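You operate a simulated robot arm through the tools that you are given. There is no shell and no other tool.

Carry out the task below with a simulated robot arm. There is one attempt and no reset: what you move stays moved.

Task
Secure for sea: mug in its holder, chair strapped tight to the table.
Fine: hook on the chair arm, tab in the green, ratchet handle down. Set down upright: blue mug.

It is judged by the outcome, as a careful person would: the job done as asked, and still so three seconds after it is handed in. It fails if anything else is knocked over, pushed out of place, dropped, spilled or broken.

Robot
A 7-joint arm with a fingered hand, fixed in place. Base frame: the origin is at the foot of the arm, x ahead of it, y to its left, z up. Units: m, rad, N and s.
With the tool pointing down near the work surface it reaches from about 0.18 to 0.54 m from the base axis. Its first joint turns from -2.897 to 2.897 rad. Payload 4 kg.
The TCP is the grasp point between the finger pads, 0.026 m short of the fingertips. In the tool frame z runs along the fingers and y along their closing line. Largest opening 0.132 m; the body of the gripper starts 0.073 m behind the TCP. The gripper is a hand of 4 fingers: y runs from the thumb to the fingers, the wrist lies at [0, 0, -0.239] in the tool frame, and closing takes about 1.5 s.
Orientation is told as [roll, pitch, yaw] about the base's x, y, z axes, in that order, counted from this pose: with the fingers straight down and closing along the base's y, the tool's x points along the base's -x, its y along +y and its z along -z.

Tools
- The arm moves only by the tool move_arm. Its argument "targets" is one flat list of numbers, 6 for each row, row after row: the shift along the tool's x, y, z in m, then the turn, a rotation vector about the tool's x, y, z in rad. In form: [tx, ty, tz, wx, wy, wz, tx, ty, tz, wx, wy, wz, ...]. A call has 1 to 20 rows; each row shifts and turns the commanded pose from where the row before left it, along the tool's axes as they then stand. "grip" is the opening, from 0 (shut) to 1 (fully open), set as the call begins (left out, the last holds). Each row takes 0.2 s and may step no farther than 0.05 m and 0.15 rad from the row before; otherwise, or with a gripper value out of range, the whole call is refused. A pose out of reach is approached as far as the arm can. The call stops where the force on the tool passes 50 N (or 10 N more than at its start, if that is more) or the arm is blocked; 0.2 s more then pass. The fingers move at their own pace (about 0.072 m/s each) and stop on an object; they squeeze with about 22 N. The grip force told is the motor's: it shows also when the fingers shut on nothing. Time passes only in rows, and 0.2 s behind the last, so rows that do not move let the fingers close. It gives the time, the measured TCP pose, the force on the tool (base axes), the opening and the grip force at its end, in the units of the frame above (readings bear some noise), with the torque about the TCP (base axes, N m) and any sound that the robot's microphone picked up, and new pictures: "show" is both (left out), scene, wrist or none.
- Cameras (640 x 400 px; columns grow to the right, rows downward): "scene" is fixed at [0.0514, 0.6492, 1.4911]; the picture's right is [-0.68, -0.73, 0.00], its down [-0.48, 0.45, -0.76] and it looks along [0.55, -0.52, -0.65] (base axes); focal length 341 px, centre (320, 200). "wrist" rides on the gripper at [0.068, 0.002, -0.097] in the tool frame; the picture's right is [-0.02, 1.00, 0.00], its down [-0.82, -0.02, -0.58] and it looks along [-0.58, -0.01, 0.82] (tool axes); focal length 270 px, centre (320, 200). There is no depth. A picture from a camera that has moved, and an enlarged one, comes with that camera's place and axes in the base frame and with its lens.
- raise_lower(by): slides the trunk up (or, below 0, down) by that many m; the arm rides with it, the base frame stays. It gives what a move gives, with no picture.
- curl_fingers(finger1, finger2, finger3, thumb_bend): sets how far each is bent, from 0 (flat) to 100 (curled in); at 30 the hand is open as for a grip, at 70 the pads meet at the TCP. One left out holds its place. A second passes; each finger stops where it meets its share of the squeeze, and holds until it gets a number again. A gripper value or a shape takes the hand back. It gives what a move gives, with no picture; readings hold the bend of each and the force on the fingers (four entries, about 0 where the hand has none), thumb and palm.
- set_grasp(shape): the hand has 4 fingers and takes this shape, open, in about a second: jaw (thumb against the fingers, like two jaws); tri (thumb and two fingers); tip (a fingertip pinch); poke (one finger out to press); point (the index stretched); flat (the hand flat); cup (the hand cupped); fist (a fist). The gripper value then closes the fingers along that shape, each until it touches; the sizes above hold for jaw. It gives what a move gives, with no picture.
- close_up(camera, box): a new picture of the part [left, top, right, bottom] of that camera's present view, enlarged. It takes no simulated time.
- close_job(): hands the job in; it is judged then, once.

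Places have to be worked out from the pictures, the camera data and where the tool is seen. Open the gripper and draw the arm clear of the work before you hand the job in, unless the task says otherwise.

The tools are called by a JSON object that holds its "name" and its "arguments". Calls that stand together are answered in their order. move_arm: Moves the arm, as the interface text tells. Its arguments: {"type":"object","properties":{"targets":{"type":"array"},"grip":{"type":"number"},"show":{"type":"string","enum":["both","scene","wrist","none"]}},"required":["targets"]} The other tools are called the same way: raise_lower (by) slides the trunk up or down; set_grasp (shape) gives the hand a shape; curl_fingers (finger1, finger2, finger3, thumb_bend) moves the fingers one by one; close_up (camera, box) takes an enlarged picture of a part of a camera's view; close_job () hands the job in.

At the start:

```text
clock: 0.0
eef_pos: [0.477, -0.1529, 1.0722]
tool_rot: [-0.001, 0.001, 0.0]
wrist_force: [-0.3, 0.2, 0.0]
ft_torque: [0.03, -0.02, -0.03]
width: 0.1319
gripper_force: 0.1
shape: jaw
bend: [30.0, 30.0, 30.0, 30.0]
finger forces: [0.1, 0.0, 0.0, 0.0, 0.0, 0.0]
trunk travel left (down, up): [-0.525, 0.065]
```

scene: 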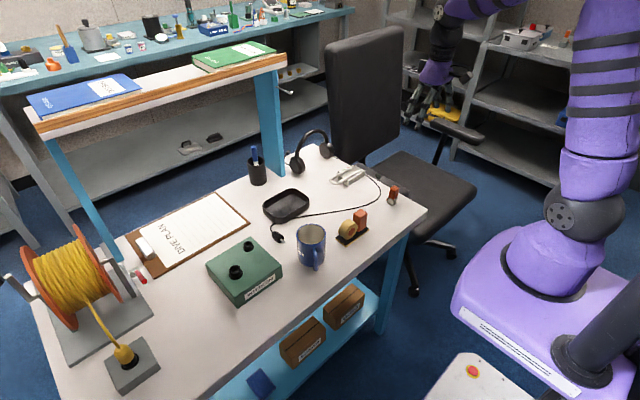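
wrist: 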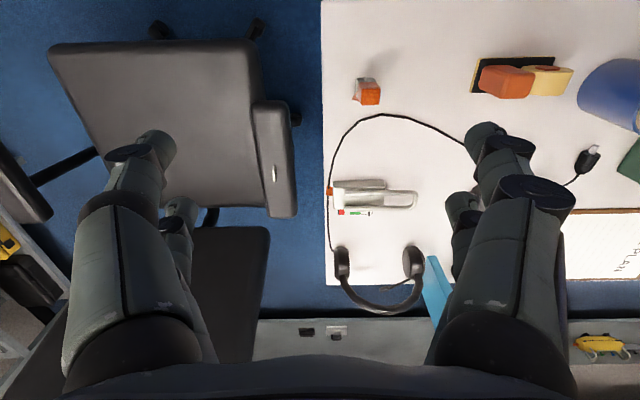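

I'll start by enlarging the key parts of the scene: the ratchet area, the mug and holder, the chair arm.

{"name": "close_up", "arguments": {"camera": "scene", "box": [230, 120, 430, 280]}}

{"name": "close_up", "arguments": {"camera": "wrist", "box": [240, 40, 480, 240]}}

{"name": "close_up", "arguments": {"camera": "scene", "box": [330, 20, 490, 220]}}

```text
2.50 times, centred on (330, 200) of scene
camera zoom: at [0.0514, 0.6492, 1.4911], right [-0.68, -0.73, 0.0], down [-0.48, 0.45, -0.76], along [0.55, -0.52, -0.65], focal length 853 px, centre (295, 200)
```

zoom: 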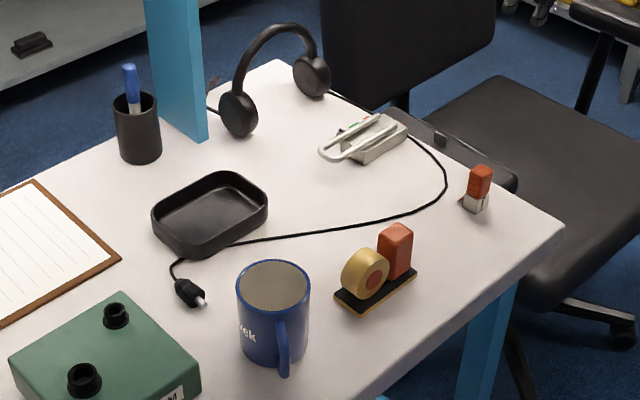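

```text
2.00 times, centred on (360, 140) of wrist
camera zoom: at [0.4099, -0.1506, 1.1692], right [0.02, 1.0, 0.0], down [0.82, -0.02, 0.58], along [0.58, -0.01, -0.82], focal length 541 px, centre (240, 320)
```

zoom: 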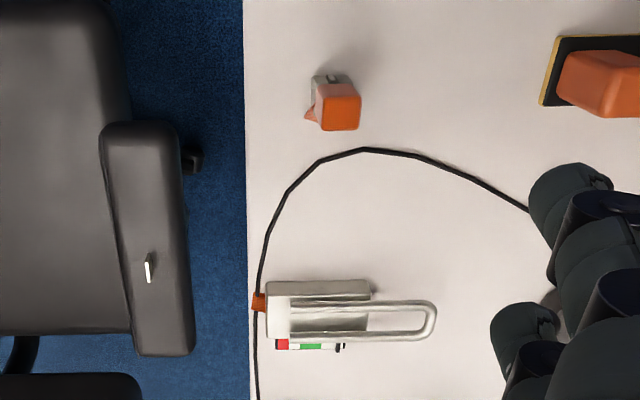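

```text
2.00 times, centred on (410, 120) of scene
camera zoom: at [0.0514, 0.6492, 1.4911], right [-0.68, -0.73, 0.0], down [-0.48, 0.45, -0.76], along [0.55, -0.52, -0.65], focal length 682 px, centre (140, 360)
```

zoom: 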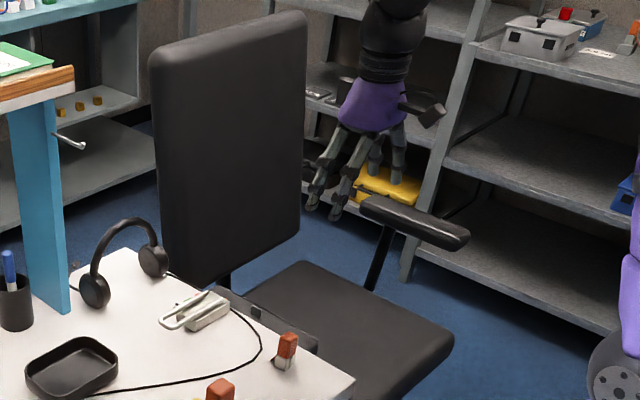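

The table top works out near z≈0.77, and the pale piece on the chair arm near (0.67,-0.24,0.71). I'll zoom in further to identify the hook, tab, ratchet and mug holder.

{"name": "close_up", "arguments": {"camera": "wrist", "box": [320, 165, 430, 235]}}

{"name": "close_up", "arguments": {"camera": "wrist", "box": [335, 60, 400, 110]}}

{"name": "close_up", "arguments": {"camera": "wrist", "box": [460, 30, 640, 170]}}

{"name": "close_up", "arguments": {"camera": "scene", "box": [325, 155, 415, 211]}}

{"name": "close_up", "arguments": {"camera": "scene", "box": [255, 180, 385, 280]}}

{"name": "close_up", "arguments": {"camera": "wrist", "box": [230, 90, 310, 230]}}

```text
5.71 times, centred on (375, 200) of wrist
camera zoom: at [0.4099, -0.1506, 1.1692], right [0.02, 1.0, 0.0], down [0.82, -0.02, 0.58], along [0.58, -0.01, -0.82], focal length 1544 px, centre (6, 200)
```

zoom: 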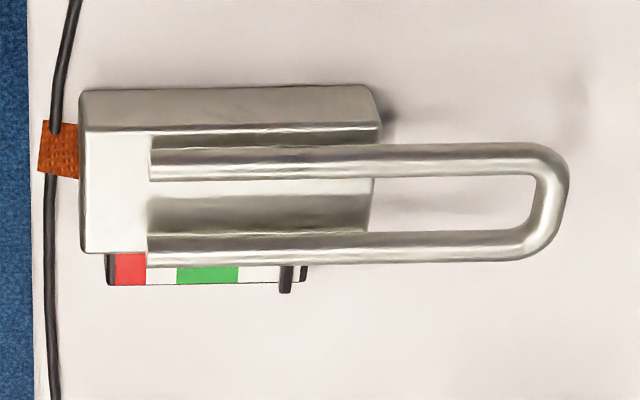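

```text
8.00 times, centred on (368, 85) of wrist
camera zoom: at [0.4099, -0.1506, 1.1692], right [0.02, 1.0, 0.0], down [0.82, -0.02, 0.58], along [0.58, -0.01, -0.82], focal length 2162 px, centre (-60, 1120)
```

zoom: 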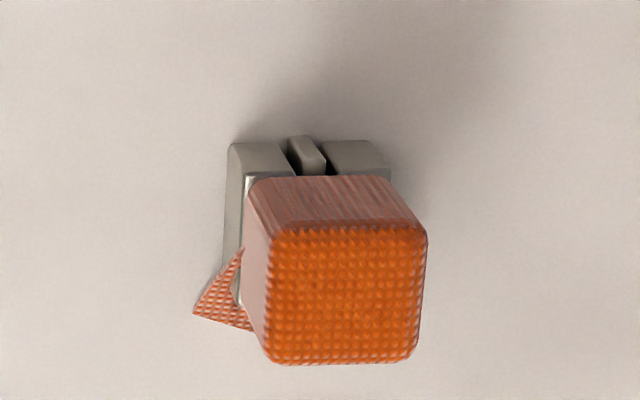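

```text
2.86 times, centred on (550, 100) of wrist
camera zoom: at [0.4099, -0.1506, 1.1692], right [0.02, 1.0, 0.0], down [0.82, -0.02, 0.58], along [0.58, -0.01, -0.82], focal length 772 px, centre (-337, 486)
```

zoom: 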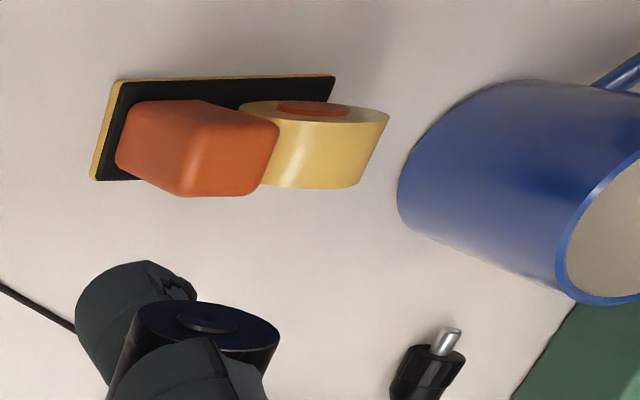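

```text
7.11 times, centred on (370, 183) of scene
camera zoom: at [0.0514, 0.6492, 1.4911], right [-0.68, -0.73, 0.0], down [-0.48, 0.45, -0.76], along [0.55, -0.52, -0.65], focal length 2425 px, centre (-36, 321)
```

zoom: 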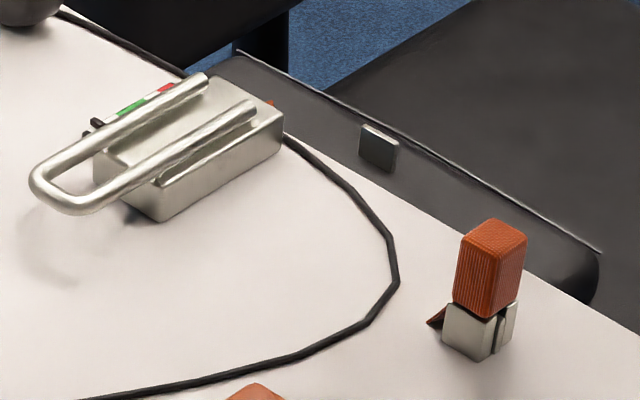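

```text
4.00 times, centred on (320, 230) of scene
camera zoom: at [0.0514, 0.6492, 1.4911], right [-0.68, -0.73, 0.0], down [-0.48, 0.45, -0.76], along [0.55, -0.52, -0.65], focal length 1364 px, centre (320, 80)
```

zoom: 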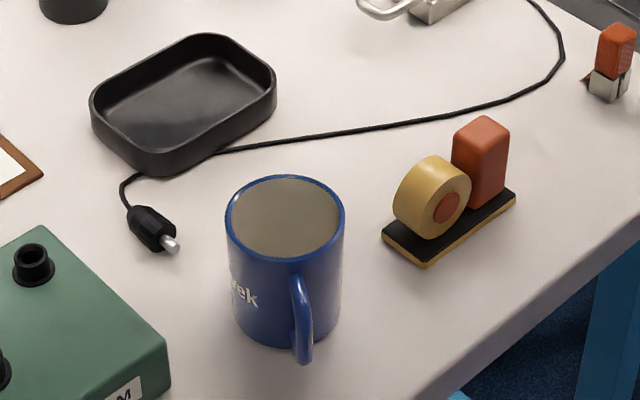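

```text
2.86 times, centred on (270, 160) of wrist
camera zoom: at [0.4099, -0.1506, 1.1692], right [0.02, 1.0, 0.0], down [0.82, -0.02, 0.58], along [0.58, -0.01, -0.82], focal length 772 px, centre (463, 314)
```

zoom: 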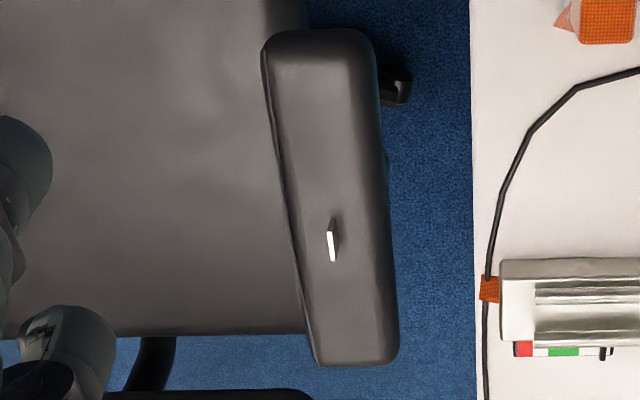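

The hook is the slotted metal clip with the orange grip, the plate on the chair arm is its anchor, and the ratchet has a red/white/green gauge. I still need to find the mug holder, so I'll look closely at the rest of the scene.

{"name": "close_up", "arguments": {"camera": "scene", "box": [0, 0, 320, 200]}}

{"name": "close_up", "arguments": {"camera": "scene", "box": [0, 200, 320, 400]}}

{"name": "close_up", "arguments": {"camera": "scene", "box": [320, 200, 640, 400]}}

{"name": "close_up", "arguments": {"camera": "scene", "box": [200, 140, 330, 240]}}

{"name": "close_up", "arguments": {"camera": "scene", "box": [400, 0, 640, 200]}}

```text
2.00 times, centred on (160, 100) of scene
camera zoom: at [0.0514, 0.6492, 1.4911], right [-0.68, -0.73, 0.0], down [-0.48, 0.45, -0.76], along [0.55, -0.52, -0.65], focal length 682 px, centre (640, 400)
```

zoom: 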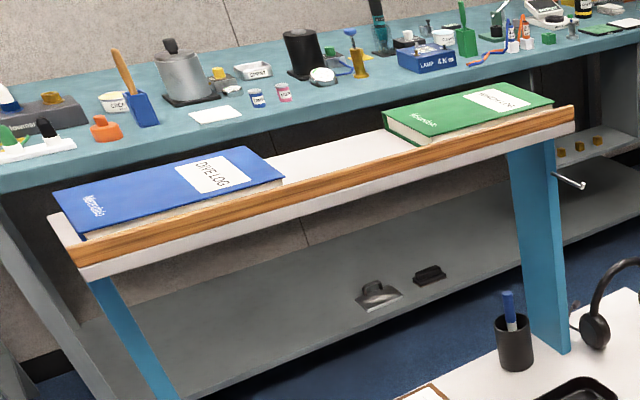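

```text
2.00 times, centred on (160, 300) of scene
camera zoom: at [0.0514, 0.6492, 1.4911], right [-0.68, -0.73, 0.0], down [-0.48, 0.45, -0.76], along [0.55, -0.52, -0.65], focal length 682 px, centre (640, 0)
```

zoom: 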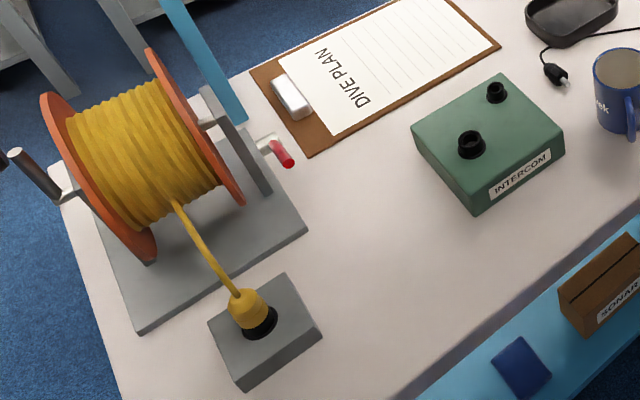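

```text
2.00 times, centred on (480, 300) of scene
camera zoom: at [0.0514, 0.6492, 1.4911], right [-0.68, -0.73, 0.0], down [-0.48, 0.45, -0.76], along [0.55, -0.52, -0.65], focal length 682 px, centre (0, 0)
```

zoom: 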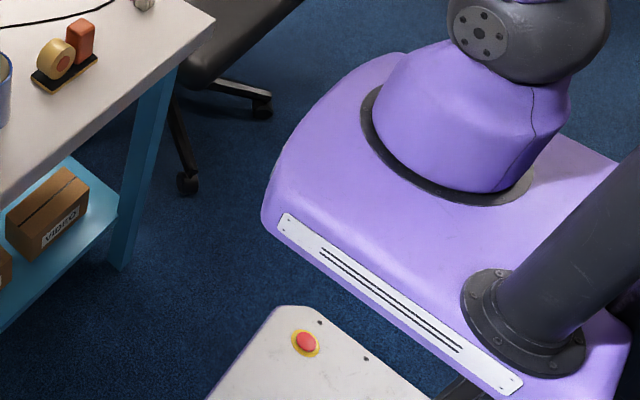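

```text
4.00 times, centred on (265, 190) of scene
camera zoom: at [0.0514, 0.6492, 1.4911], right [-0.68, -0.73, 0.0], down [-0.48, 0.45, -0.76], along [0.55, -0.52, -0.65], focal length 1364 px, centre (540, 240)
```

zoom: 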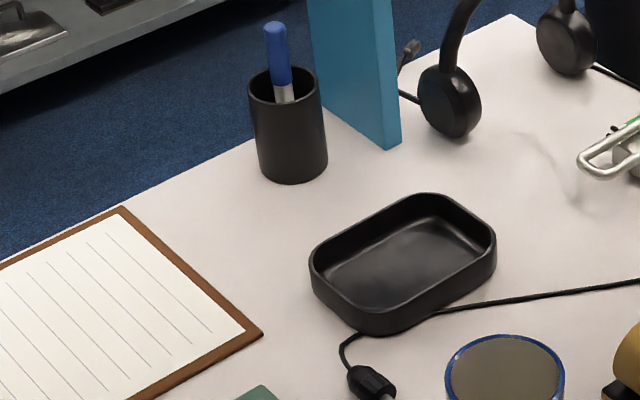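

```text
2.00 times, centred on (520, 100) of scene
camera zoom: at [0.0514, 0.6492, 1.4911], right [-0.68, -0.73, 0.0], down [-0.48, 0.45, -0.76], along [0.55, -0.52, -0.65], focal length 682 px, centre (-80, 400)
```

zoom: 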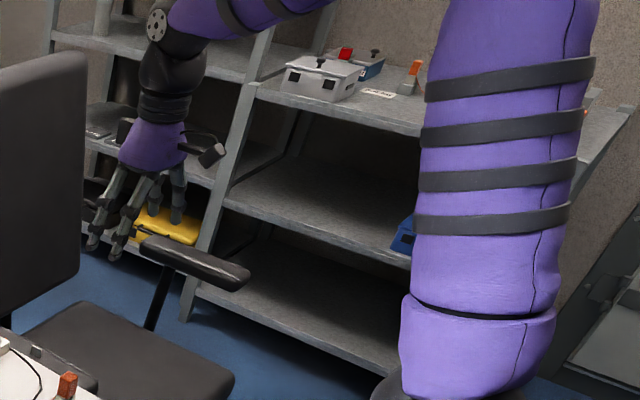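

The black rimmed tray at about (0.70,0.18) is the only mug holder I can see. The work lies at 0.68–0.73 m from the base axis, so I'll test the reach by moving forward at the present height.

{"name": "move_arm", "arguments": {"targets": [-0.04, 0, 0, 0, 0, 0, -0.04, 0, 0, 0, 0, 0, -0.04, 0, 0, 0, 0, 0, -0.04, 0, 0, 0, 0, 0, -0.03, 0, 0, 0, 0, 0, 0, 0, 0, 0, 0, 0], "show": "both"}}

```text
clock: 1.4
eef_pos: [0.6684, -0.1524, 1.0693]
tool_rot: [0.001, -0.003, 0.001]
wrist_force: [-0.4, -0.3, 0.3]
ft_torque: [-0.01, 0.01, 0.03]
width: 0.1321
gripper_force: 0.1
shape: jaw
bend: [30.0, 30.0, 30.0, 30.0]
finger forces: [0.0, 0.1, 0.0, 0.0, 0.0, 0.0]
trunk travel left (down, up): [-0.525, 0.065]
camera wrist: at [0.6021, -0.1509, 1.1666], right [0.02, 1.0, 0.0], down [0.82, -0.02, 0.58], along [0.58, -0.01, -0.82], focal length 270 px, centre (320, 200)
```

scene: 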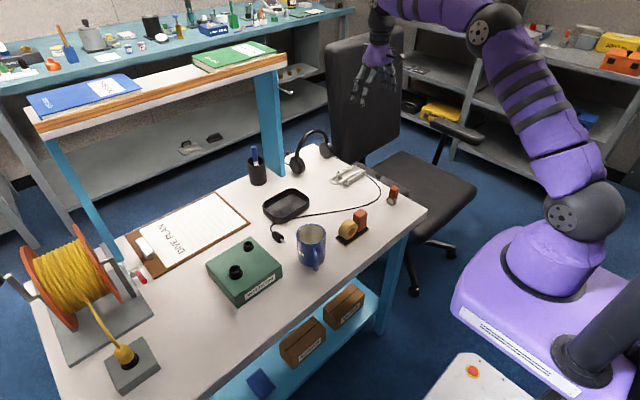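
wrist: 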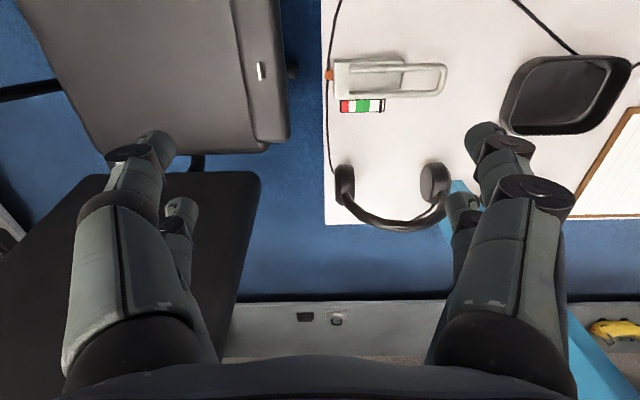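

Reach is fine at this height, and the trunk can bring the same arm posture down to the work. I'll take close-ups of the ratchet, chair-arm plate and tray from this new viewpoint.

{"name": "close_up", "arguments": {"camera": "wrist", "box": [310, 20, 470, 120]}}

{"name": "close_up", "arguments": {"camera": "wrist", "box": [200, 0, 360, 150]}}

{"name": "close_up", "arguments": {"camera": "wrist", "box": [480, 30, 640, 150]}}

{"name": "close_up", "arguments": {"camera": "scene", "box": [325, 155, 415, 211]}}

```text
4.00 times, centred on (390, 70) of wrist
camera zoom: at [0.6021, -0.1509, 1.1666], right [0.02, 1.0, 0.0], down [0.82, -0.02, 0.58], along [0.58, -0.01, -0.82], focal length 1081 px, centre (40, 720)
```

zoom: 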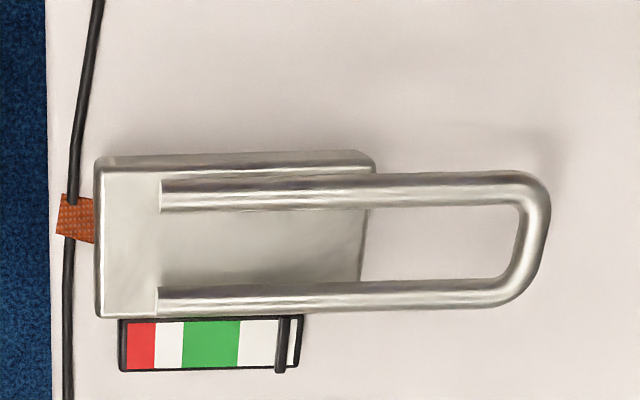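

```text
2.67 times, centred on (280, 75) of wrist
camera zoom: at [0.6021, -0.1509, 1.1666], right [0.02, 1.0, 0.0], down [0.82, -0.02, 0.58], along [0.58, -0.01, -0.82], focal length 721 px, centre (427, 533)
```

zoom: 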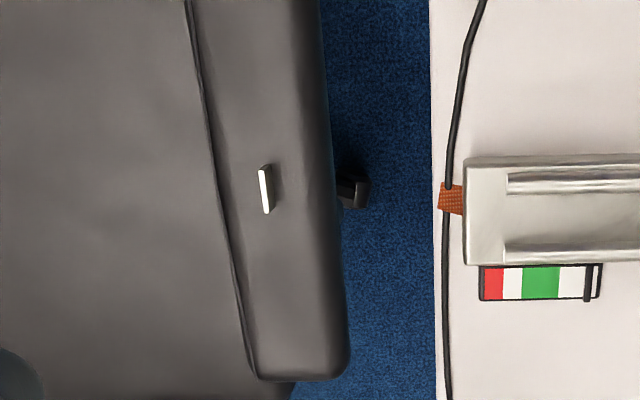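

```text
3.33 times, centred on (560, 90) of wrist
camera zoom: at [0.6021, -0.1509, 1.1666], right [0.02, 1.0, 0.0], down [0.82, -0.02, 0.58], along [0.58, -0.01, -0.82], focal length 901 px, centre (-480, 567)
```

zoom: 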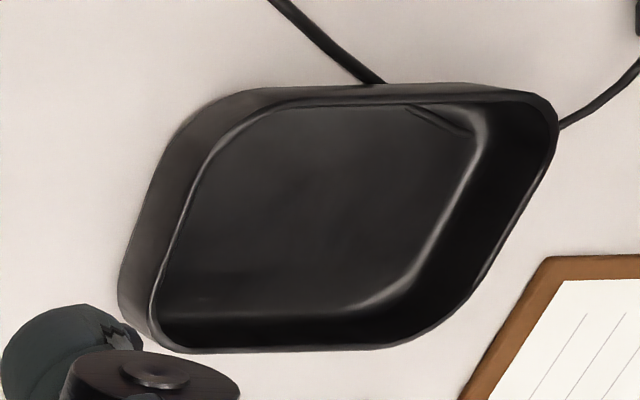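

```text
7.11 times, centred on (370, 183) of scene
camera zoom: at [0.0514, 0.6492, 1.4911], right [-0.68, -0.73, 0.0], down [-0.48, 0.45, -0.76], along [0.55, -0.52, -0.65], focal length 2425 px, centre (-36, 321)
```

zoom: 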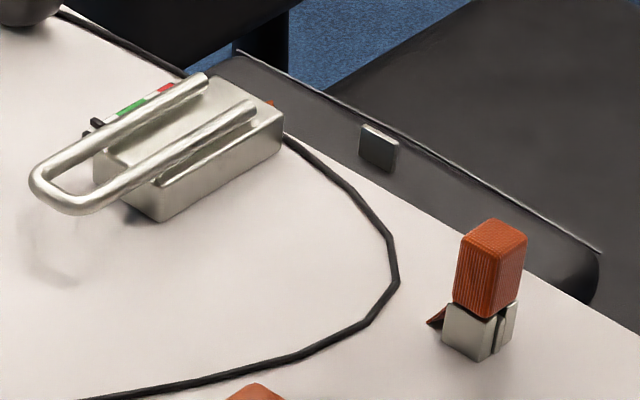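

The tray is axis-aligned, about 0.10 × 0.14 m and centred near (0.70,0.18). The mug is near (0.493,0.262) with its handle toward -x,+y. I'll move high over to view the mug with the wrist camera.

{"name": "move_arm", "arguments": {"targets": [0.028, 0.0365, 0, 0, 0, 0, 0.028, 0.0365, 0, 0, 0, 0, 0.028, 0.0365, 0, 0, 0, 0, 0.028, 0.0365, 0, 0, 0, 0, 0.028, 0.0365, 0, 0, 0, 0, 0.028, 0.0365, 0, 0, 0, 0, 0.028, 0.0365, 0, 0, 0, 0, 0.028, 0.0365, 0, 0, 0, 0, 0.028, 0.0365, 0, 0, 0, 0, 0.028, 0.0365, 0, 0, 0, 0, 0.028, 0.0365, 0, 0, 0, 0, 0, 0, 0, 0, 0, 0], "show": "both"}}

```text
clock: 4.0
eef_pos: [0.3588, 0.2504, 1.071]
tool_rot: [0.0, 0.0, -0.001]
wrist_force: [-0.2, 0.5, -0.5]
ft_torque: [-0.01, -0.02, 0.01]
width: 0.1317
gripper_force: 0.0
shape: jaw
bend: [30.0, 30.0, 30.0, 30.0]
finger forces: [0.0, 0.0, 0.0, 0.1, 0.0, 0.0]
trunk travel left (down, up): [-0.525, 0.065]
camera wrist: at [0.2921, 0.2527, 1.1677], right [0.02, 1.0, 0.0], down [0.82, -0.02, 0.58], along [0.58, -0.01, -0.82], focal length 270 px, centre (320, 200)
```

scene: 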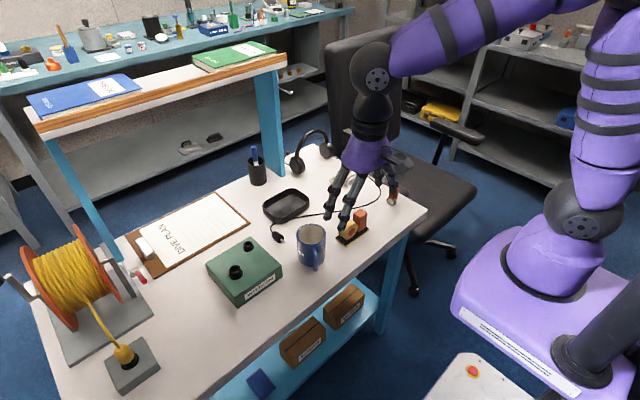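
wrist: 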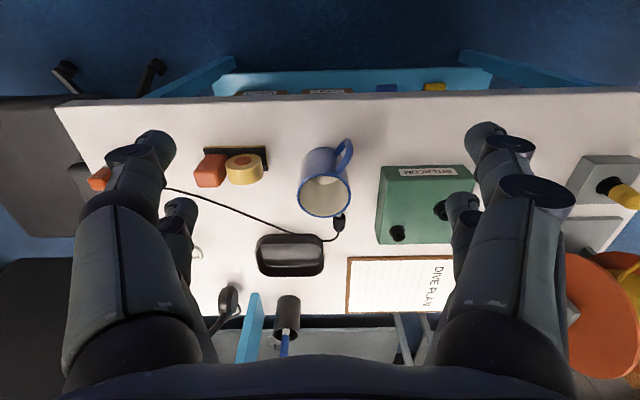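

{"name": "close_up", "arguments": {"camera": "wrist", "box": [270, 120, 390, 230]}}

{"name": "close_up", "arguments": {"camera": "wrist", "box": [240, 180, 370, 290]}}

```text
3.64 times, centred on (330, 175) of wrist
camera zoom: at [0.2921, 0.2527, 1.1677], right [0.02, 1.0, 0.0], down [0.82, -0.02, 0.58], along [0.58, -0.01, -0.82], focal length 983 px, centre (284, 291)
```

zoom: 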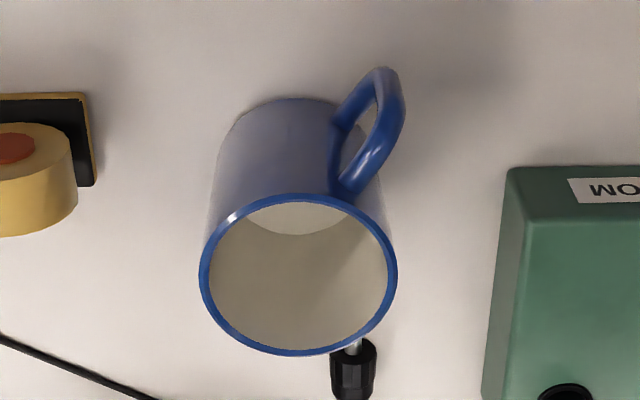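

```text
3.64 times, centred on (305, 235) of wrist
camera zoom: at [0.2921, 0.2527, 1.1677], right [0.02, 1.0, 0.0], down [0.82, -0.02, 0.58], along [0.58, -0.01, -0.82], focal length 983 px, centre (374, 73)
```

zoom: 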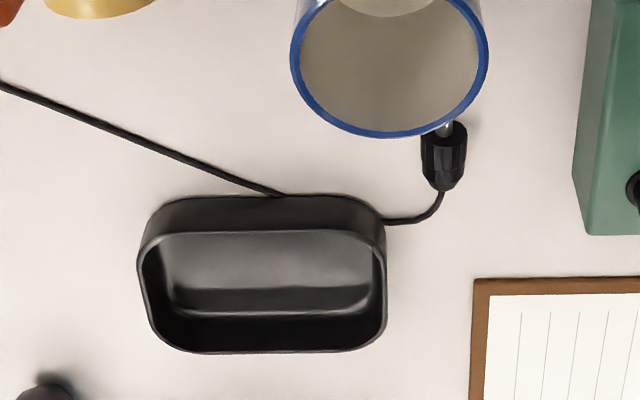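

The mug is empty, about 72 mm in diameter with its rim at z≈0.866, centred near (0.50,0.255), and the handle points at about 147°. I'll yaw so the hand closes across the handle, move above the mug, and lower the trunk partway to check alignment.

{"name": "move_arm", "arguments": {"targets": [0, 0, 0, 0, 0, 0.144, 0, 0, 0, 0, 0, 0.144, 0, 0, 0, 0, 0, 0.144, 0, 0, 0, 0, 0, 0.144, -0.029, 0.0202, 0, 0, 0, 0, -0.029, 0.0202, 0, 0, 0, 0, -0.029, 0.0202, 0, 0, 0, 0, -0.029, 0.0202, 0, 0, 0, 0, 0, 0, 0, 0, 0, 0], "grip": 1.0, "show": "none"}}

{"name": "raise_lower", "arguments": {"by": -0.1}}

{"name": "move_arm", "arguments": {"targets": [0, 0, 0, 0, 0, 0], "show": "both"}}

```text
clock: 6.0
eef_pos: [0.5018, 0.2537, 1.0709]
tool_rot: [0.001, -0.001, -0.574]
wrist_force: [0.8, -0.4, -0.1]
ft_torque: [-0.01, -0.02, 0.03]
width: 0.1319
gripper_force: 0.1
shape: jaw
bend: [30.0, 30.0, 30.0, 30.0]
finger forces: [0.0, 0.1, 0.0, 0.0, 0.1, 0.0]
trunk travel left (down, up): [-0.525, 0.065]
```

```text
clock: 7.3
eef_pos: [0.5019, 0.2543, 0.971]
tool_rot: [0.0, -0.002, -0.576]
wrist_force: [0.5, 0.5, -0.1]
ft_torque: [0.02, 0.0, -0.01]
width: 0.1319
gripper_force: 0.1
shape: jaw
bend: [30.0, 30.0, 30.0, 30.0]
finger forces: [0.0, 0.0, 0.1, 0.0, 0.0, 0.0]
trunk travel left (down, up): [-0.425, 0.165]
```

```text
clock: 7.7
eef_pos: [0.502, 0.2534, 0.9707]
tool_rot: [0.001, 0.001, -0.575]
wrist_force: [0.7, 0.1, 0.2]
ft_torque: [0.0, -0.02, 0.02]
width: 0.132
gripper_force: 0.1
shape: jaw
bend: [30.0, 30.0, 30.0, 30.0]
finger forces: [0.1, 0.1, 0.1, 0.1, 0.0, 0.0]
trunk travel left (down, up): [-0.425, 0.165]
camera wrist: at [0.4459, 0.2925, 1.0679], right [0.57, 0.82, 0.0], down [0.67, -0.46, 0.58], along [0.48, -0.33, -0.82], focal length 270 px, centre (320, 200)
```

scene: 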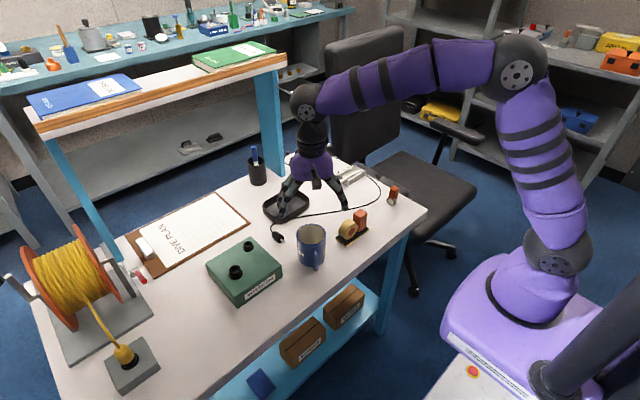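
wrist: 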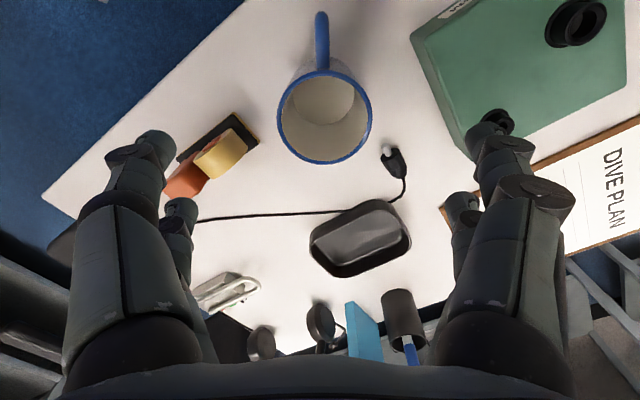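

The handle is aligned with the tool x axis and the mug centre sits about 4 mm to the finger side. I'll correct that, close the opening slightly to stay clear of the intercom box, and lower further.

{"name": "move_arm", "arguments": {"targets": [0.001, 0.004, 0, 0, 0, 0, 0, 0, 0, 0, 0, 0, 0, 0, 0, 0, 0, 0], "grip": 0.82, "show": "none"}}

{"name": "raise_lower", "arguments": {"by": -0.08}}

{"name": "move_arm", "arguments": {"targets": [0, 0, 0, 0, 0, 0], "show": "both"}}

```text
clock: 8.5
eef_pos: [0.5026, 0.2572, 0.9707]
tool_rot: [0.002, 0.0, -0.576]
wrist_force: [1.0, -0.6, 1.3]
ft_torque: [0.04, -0.01, 0.03]
width: 0.1085
gripper_force: 0.1
shape: jaw
bend: [57.0, 57.0, 57.0, 42.0]
finger forces: [0.1, 0.0, 0.0, 0.1, 0.0, 0.0]
trunk travel left (down, up): [-0.425, 0.165]
```

```text
clock: 9.7
eef_pos: [0.5025, 0.2583, 0.8923]
tool_rot: [-0.001, 0.0, -0.576]
wrist_force: [-0.3, 0.0, 1.0]
ft_torque: [0.0, 0.0, 0.0]
width: 0.1087
gripper_force: 0.0
shape: jaw
bend: [57.0, 57.0, 57.0, 42.0]
finger forces: [0.0, 0.0, 0.1, 0.1, 0.0, 0.0]
trunk travel left (down, up): [-0.345, 0.245]
```

```text
clock: 10.1
eef_pos: [0.5014, 0.2577, 0.8925]
tool_rot: [-0.001, -0.001, -0.576]
wrist_force: [-0.4, -0.4, 0.5]
ft_torque: [0.01, 0.02, 0.01]
width: 0.1087
gripper_force: 0.1
shape: jaw
bend: [57.0, 57.0, 57.0, 42.0]
finger forces: [0.1, 0.1, 0.0, 0.1, 0.0, 0.0]
trunk travel left (down, up): [-0.345, 0.245]
camera wrist: at [0.4473, 0.2965, 0.9882], right [0.57, 0.82, 0.0], down [0.67, -0.46, 0.58], along [0.48, -0.33, -0.82], focal length 270 px, centre (320, 200)
```

scene: 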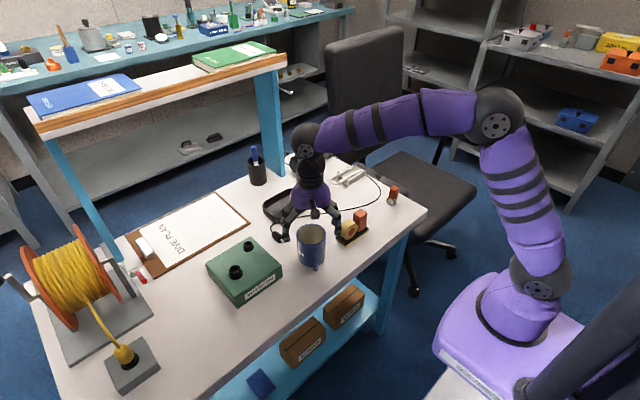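
wrist: 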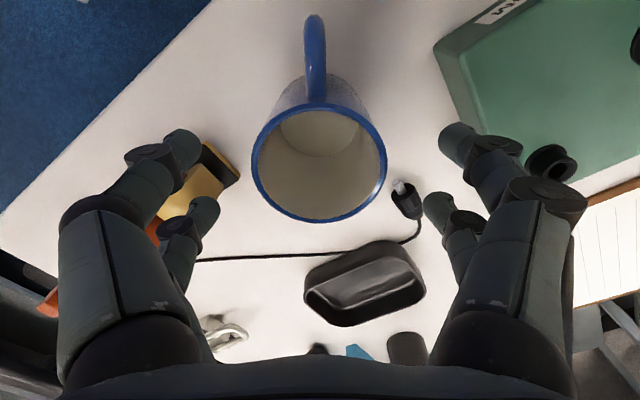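

The mug is centred across the jaws, and about 4–5 mm toward tool +x. I'll make that small correction and lower the trunk to grip height, TCP z≈0.828.

{"name": "move_arm", "arguments": {"targets": [0.004, 0.0005, 0, 0, 0, 0, 0, 0, 0, 0, 0, 0], "show": "none"}}

{"name": "raise_lower", "arguments": {"by": -0.064}}

{"name": "move_arm", "arguments": {"targets": [0, 0, 0, 0, 0, 0], "show": "both"}}

```text
clock: 10.7
eef_pos: [0.5002, 0.2596, 0.8909]
tool_rot: [0.001, 0.0, -0.575]
wrist_force: [0.0, 0.2, 0.0]
ft_torque: [-0.03, -0.01, -0.01]
width: 0.1082
gripper_force: 0.1
shape: jaw
bend: [57.0, 57.0, 57.0, 42.0]
finger forces: [0.1, 0.0, 0.0, 0.0, 0.1, 0.1]
trunk travel left (down, up): [-0.345, 0.245]
```

```text
clock: 11.7
eef_pos: [0.5001, 0.2599, 0.8273]
tool_rot: [-0.001, 0.001, -0.577]
wrist_force: [0.8, 0.3, 0.8]
ft_torque: [0.0, -0.02, 0.0]
width: 0.1085
gripper_force: 0.1
shape: jaw
bend: [57.0, 57.0, 57.0, 42.0]
finger forces: [0.0, 0.1, 0.0, 0.1, 0.0, 0.0]
trunk travel left (down, up): [-0.281, 0.309]
```

```text
clock: 12.1
eef_pos: [0.4978, 0.2602, 0.8278]
tool_rot: [0.0, 0.001, -0.577]
wrist_force: [-0.6, 0.3, -0.7]
ft_torque: [-0.01, 0.02, 0.0]
width: 0.1084
gripper_force: 0.1
shape: jaw
bend: [57.0, 57.0, 57.0, 42.0]
finger forces: [0.0, 0.0, 0.0, 0.0, 0.0, 0.0]
trunk travel left (down, up): [-0.281, 0.309]
camera wrist: at [0.4444, 0.2988, 0.9243], right [0.57, 0.82, 0.0], down [0.67, -0.46, 0.58], along [0.48, -0.33, -0.82], focal length 270 px, centre (320, 200)
```

scene: 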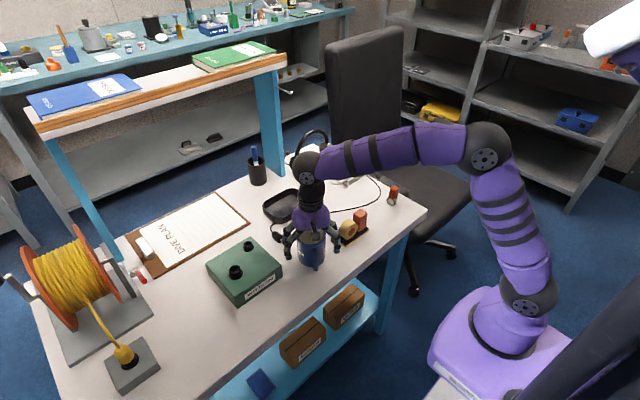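
wrist: 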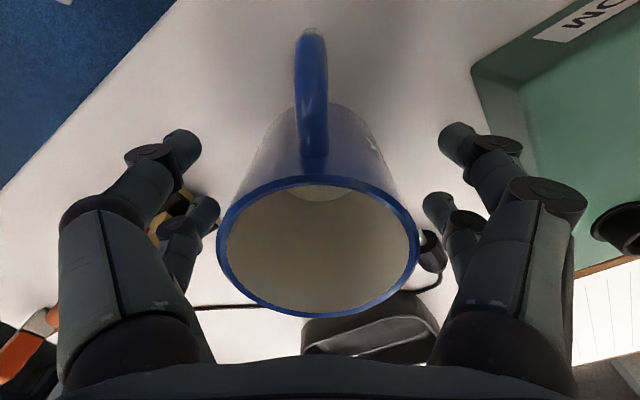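

The rim now works out at z≈0.856, so I'll grip a little higher to keep the fingertips above the tray rim when placing. Raise 6 mm, then close on the mug.

{"name": "move_arm", "arguments": {"targets": [0, 0, -0.006, 0, 0, 0, 0, 0, 0, 0, 0, 0], "show": "none"}}

{"name": "move_arm", "arguments": {"targets": [0, 0, 0, 0, 0, 0, 0, 0, 0, 0, 0, 0, 0, 0, 0, 0, 0, 0, 0, 0, 0, 0, 0, 0, 0, 0, 0, 0, 0, 0, 0, 0, 0, 0, 0, 0], "grip": 0.0, "show": "both"}}

```text
clock: 12.7
eef_pos: [0.5004, 0.2605, 0.8334]
tool_rot: [-0.001, 0.001, -0.576]
wrist_force: [0.1, -0.1, -0.6]
ft_torque: [-0.01, 0.0, 0.0]
width: 0.1085
gripper_force: 0.0
shape: jaw
bend: [57.0, 57.0, 57.0, 42.0]
finger forces: [0.1, 0.1, 0.0, 0.1, 0.0, 0.1]
trunk travel left (down, up): [-0.281, 0.309]
```

```text
clock: 14.1
eef_pos: [0.5008, 0.2588, 0.8342]
tool_rot: [0.001, 0.0, -0.576]
wrist_force: [0.6, 1.0, 0.8]
ft_torque: [-0.04, 0.01, 0.03]
width: 0.0522
gripper_force: 22.3
shape: jaw
bend: [74.0, 73.0, 72.0, 70.0]
finger forces: [20.9, 20.8, 21.2, 0.0, 17.8, 0.1]
trunk travel left (down, up): [-0.281, 0.309]
camera wrist: at [0.4452, 0.2986, 0.93], right [0.57, 0.82, 0.0], down [0.67, -0.46, 0.58], along [0.48, -0.33, -0.82], focal length 270 px, centre (320, 200)
```

scene: 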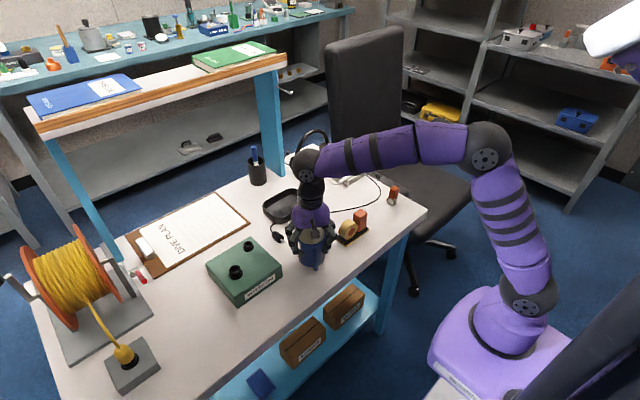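
wrist: 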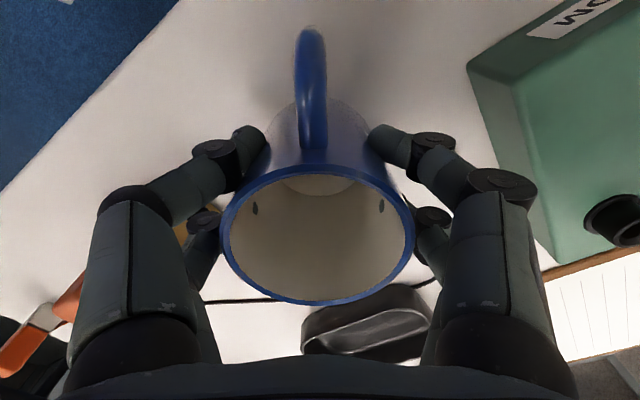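

The mug is firmly held by all the digits, centred on the TCP. I'll lift it 0.10 m with the trunk, yaw so the handle points along +y (the tray's long side), and move over the tray at (0.70,0.172).

{"name": "raise_lower", "arguments": {"by": 0.1}}

{"name": "move_arm", "arguments": {"targets": [0, 0, 0, 0, 0, 0.1425, 0, 0, 0, 0, 0, 0.1425, 0, 0, 0, 0, 0, 0.1425, 0, 0, 0, 0, 0, 0.1425, 0, 0, 0, 0, 0, 0.1425, 0, 0, 0, 0, 0, 0.1425, 0, 0, 0, 0, 0, 0.1425, 0, 0, 0, 0, 0, 0], "show": "both"}}

```text
clock: 15.5
eef_pos: [0.5014, 0.2594, 0.9332]
tool_rot: [0.0, 0.0, -0.576]
wrist_force: [0.3, 0.0, -2.7]
ft_torque: [0.0, 0.0, -0.03]
width: 0.0524
gripper_force: 22.2
shape: jaw
bend: [74.0, 73.0, 72.0, 70.0]
finger forces: [20.7, 20.8, 21.4, 0.0, 17.6, 0.1]
trunk travel left (down, up): [-0.381, 0.209]
```

```text
clock: 17.3
eef_pos: [0.5004, 0.2595, 0.9338]
tool_rot: [-0.001, 0.0, -1.575]
wrist_force: [1.4, 0.4, -2.7]
ft_torque: [0.0, -0.03, 0.01]
width: 0.0524
gripper_force: 21.7
shape: jaw
bend: [74.0, 73.0, 72.0, 70.0]
finger forces: [20.8, 21.0, 21.4, 0.1, 17.6, 0.0]
trunk travel left (down, up): [-0.381, 0.209]
camera wrist: at [0.5036, 0.3283, 1.0306], right [1.0, -0.03, 0.0], down [-0.02, -0.82, 0.58], along [-0.02, -0.58, -0.82], focal length 270 px, centre (320, 200)
```

scene: 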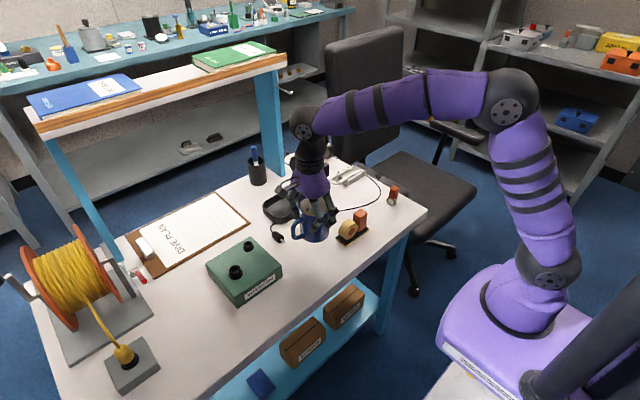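
wrist: 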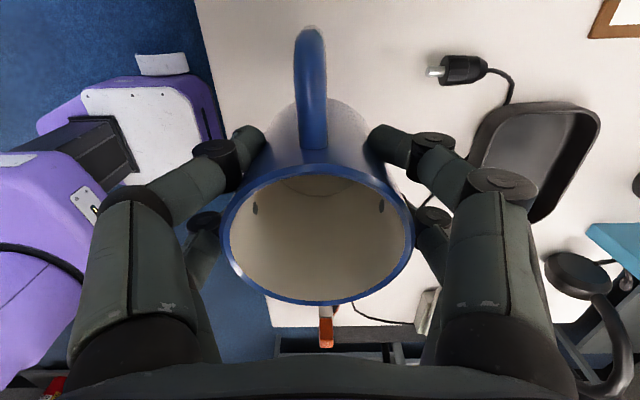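

The mug is lifted and upright with the handle toward +y. I'll now translate above the tray.

{"name": "move_arm", "arguments": {"targets": [-0.0175, 0.0398, 0, 0, 0, 0, -0.0175, 0.0398, 0, 0, 0, 0, -0.0175, 0.0398, 0, 0, 0, 0, -0.0175, 0.0398, 0, 0, 0, 0, -0.0175, 0.0398, 0, 0, 0, 0, 0, 0, 0, 0, 0, 0], "show": "both"}}

{"name": "close_up", "arguments": {"camera": "scene", "box": [230, 140, 350, 240]}}

```text
clock: 18.7
eef_pos: [0.7011, 0.1716, 0.9314]
tool_rot: [-0.001, 0.001, -1.571]
wrist_force: [0.9, -0.4, -3.7]
ft_torque: [0.02, 0.04, -0.02]
width: 0.052
gripper_force: 21.6
shape: jaw
bend: [74.0, 73.0, 72.0, 70.0]
finger forces: [21.6, 21.7, 22.0, 0.1, 18.0, 0.0]
trunk travel left (down, up): [-0.381, 0.209]
camera wrist: at [0.7044, 0.2399, 1.0285], right [1.0, -0.03, 0.0], down [-0.02, -0.82, 0.58], along [-0.02, -0.58, -0.82], focal length 270 px, centre (320, 200)
```

scene: 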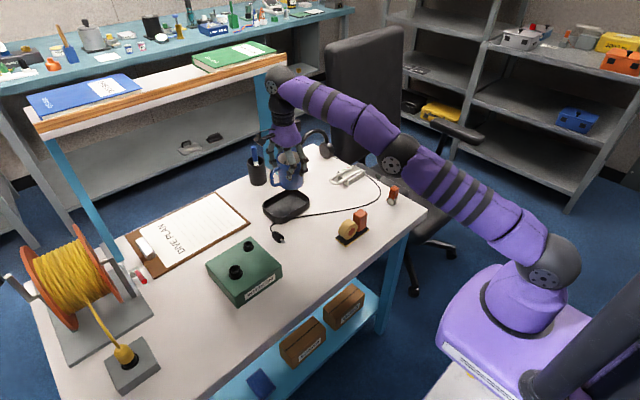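
wrist: 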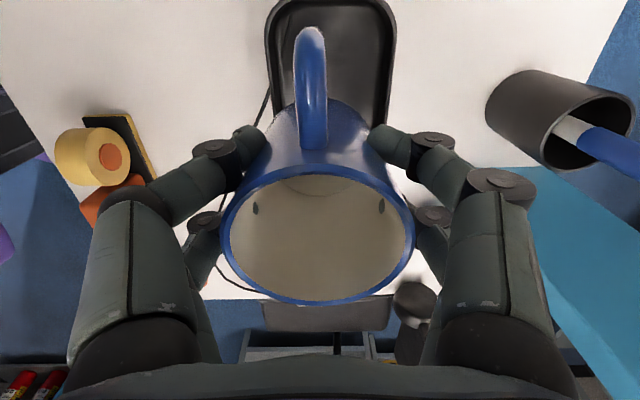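

```text
4.00 times, centred on (290, 190) of scene
camera zoom: at [0.0514, 0.6492, 1.4911], right [-0.68, -0.73, 0.0], down [-0.48, 0.45, -0.76], along [0.55, -0.52, -0.65], focal length 1364 px, centre (440, 240)
```

zoom: 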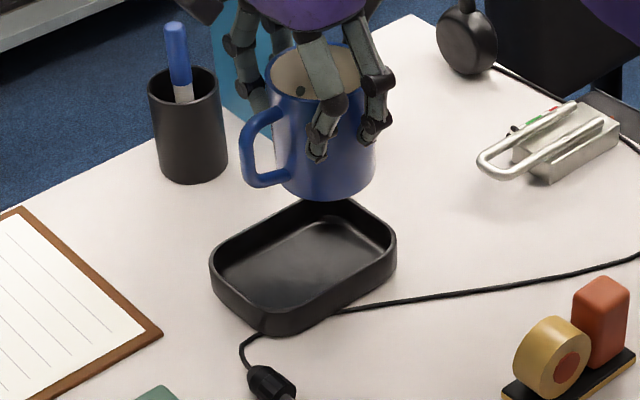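

In this wrist view the tray's centreline looks a few millimetres to +x of the mug. I'll zoom in from both cameras to fix the tray's centre more precisely before lowering.

{"name": "close_up", "arguments": {"camera": "wrist", "box": [240, 0, 430, 120]}}

{"name": "close_up", "arguments": {"camera": "scene", "box": [255, 170, 335, 230]}}

```text
3.33 times, centred on (335, 60) of wrist
camera zoom: at [0.7044, 0.2399, 1.0285], right [1.0, -0.03, 0.0], down [-0.02, -0.82, 0.58], along [-0.02, -0.58, -0.82], focal length 901 px, centre (270, 667)
```

zoom: 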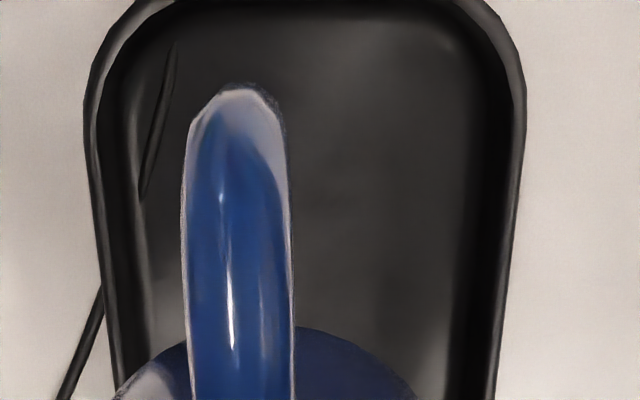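

```text
6.67 times, centred on (295, 200) of scene
camera zoom: at [0.0514, 0.6492, 1.4911], right [-0.68, -0.73, 0.0], down [-0.48, 0.45, -0.76], along [0.55, -0.52, -0.65], focal length 2274 px, centre (487, 200)
```

zoom: 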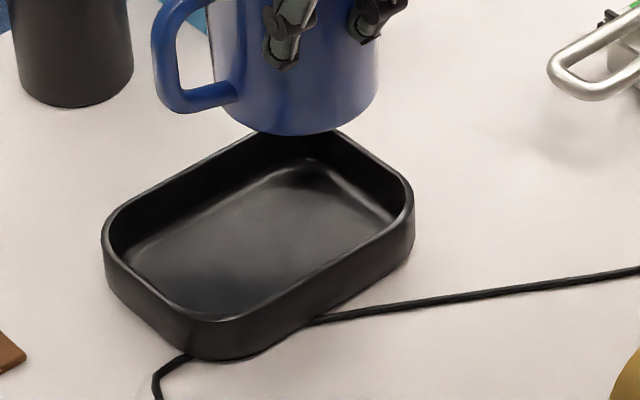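

My two estimates of where the mug sits relative to the tray differ by several millimetres. I'll take a larger scene view of the held mug to settle its actual position.

{"name": "close_up", "arguments": {"camera": "scene", "box": [255, 145, 335, 195]}}

{"name": "close_up", "arguments": {"camera": "wrist", "box": [200, 120, 440, 310]}}

```text
8.00 times, centred on (295, 170) of scene
camera zoom: at [0.0514, 0.6492, 1.4911], right [-0.68, -0.73, 0.0], down [-0.48, 0.45, -0.76], along [0.55, -0.52, -0.65], focal length 2728 px, centre (520, 440)
```

zoom: 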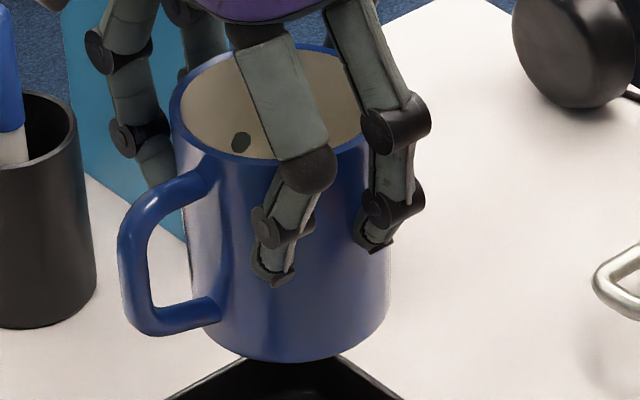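

```text
2.11 times, centred on (320, 215) of wrist
camera zoom: at [0.7044, 0.2399, 1.0285], right [1.0, -0.03, 0.0], down [-0.02, -0.82, 0.58], along [-0.02, -0.58, -0.82], focal length 569 px, centre (320, 168)
```

zoom: 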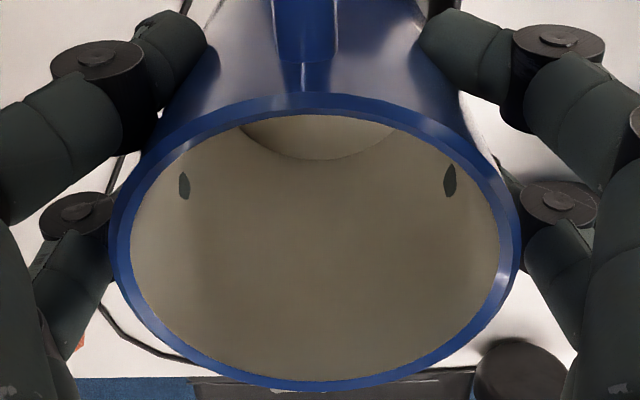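

Refined estimate: the mug centre is about (0.700,0.164) and the tray centre about (0.708,0.184). The mug should sit 16 mm toward -y of the tray centre so the handle fits. I'll shift by about (+9, +4.5) mm, lower 5 cm and re-check.

{"name": "move_arm", "arguments": {"targets": [0.0045, 0.009, 0, 0, 0, 0, 0, 0, 0, 0, 0, 0], "show": "none"}}

{"name": "raise_lower", "arguments": {"by": -0.055}}

{"name": "move_arm", "arguments": {"targets": [0, 0, 0, 0, 0, 0], "show": "wrist"}}

{"name": "close_up", "arguments": {"camera": "scene", "box": [250, 160, 346, 220]}}

{"name": "close_up", "arguments": {"camera": "wrist", "box": [240, 0, 430, 120]}}

```text
clock: 19.3
eef_pos: [0.7026, 0.1742, 0.9304]
tool_rot: [0.0, -0.001, -1.573]
wrist_force: [-1.0, -0.2, -3.0]
ft_torque: [0.03, -0.01, -0.02]
width: 0.0521
gripper_force: 21.6
shape: jaw
bend: [74.0, 73.0, 72.0, 70.0]
finger forces: [21.6, 21.7, 22.0, 0.0, 18.0, 0.0]
out of reach, approached as far as the arm can: row 1
trunk travel left (down, up): [-0.381, 0.209]
```

```text
clock: 20.2
eef_pos: [0.7019, 0.1719, 0.8759]
tool_rot: [-0.001, -0.001, -1.573]
wrist_force: [-0.9, 0.0, -3.0]
ft_torque: [0.02, 0.02, 0.01]
width: 0.0522
gripper_force: 21.8
shape: jaw
bend: [74.0, 73.0, 72.0, 70.0]
finger forces: [21.6, 21.7, 21.9, 0.1, 18.0, 0.0]
trunk travel left (down, up): [-0.326, 0.264]
```

```text
clock: 20.6
eef_pos: [0.7023, 0.1726, 0.8768]
tool_rot: [0.002, -0.001, -1.572]
wrist_force: [0.5, -0.2, -3.3]
ft_torque: [0.02, 0.01, 0.01]
width: 0.0519
gripper_force: 22.1
shape: jaw
bend: [74.0, 73.0, 72.0, 70.0]
finger forces: [21.7, 21.8, 22.0, 0.0, 18.0, 0.0]
trunk travel left (down, up): [-0.326, 0.264]
camera wrist: at [0.7048, 0.2408, 0.9726], right [1.0, -0.03, 0.0], down [-0.02, -0.82, 0.58], along [-0.02, -0.58, -0.82], focal length 270 px, centre (320, 200)
```

wrist: 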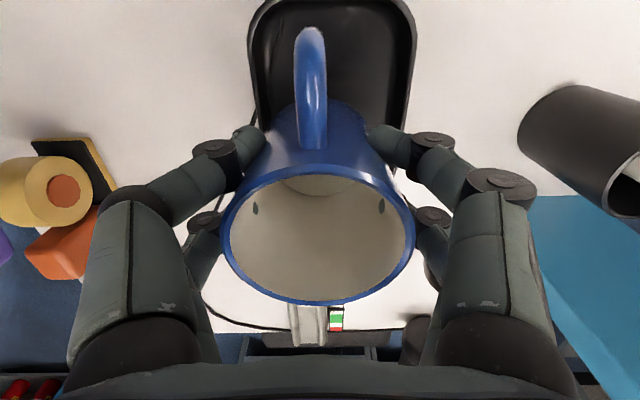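

```text
6.67 times, centred on (298, 190) of scene
camera zoom: at [0.0514, 0.6492, 1.4911], right [-0.68, -0.73, 0.0], down [-0.48, 0.45, -0.76], along [0.55, -0.52, -0.65], focal length 2274 px, centre (467, 267)
```

zoom: 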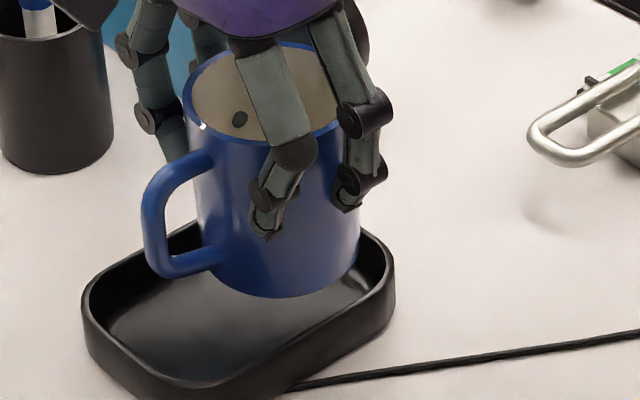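

```text
3.33 times, centred on (335, 60) of wrist
camera zoom: at [0.7048, 0.2408, 0.9726], right [1.0, -0.03, 0.0], down [-0.02, -0.82, 0.58], along [-0.02, -0.58, -0.82], focal length 901 px, centre (270, 667)
```

zoom: 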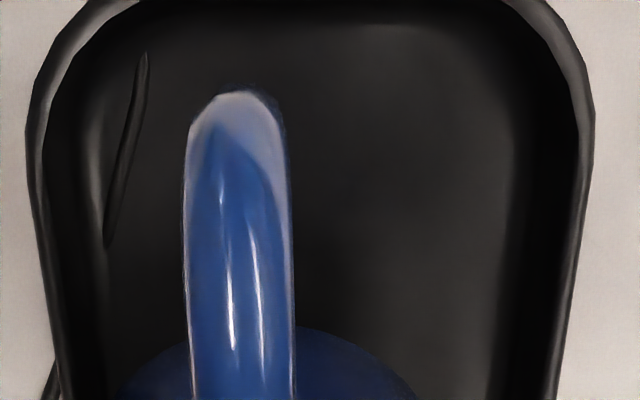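

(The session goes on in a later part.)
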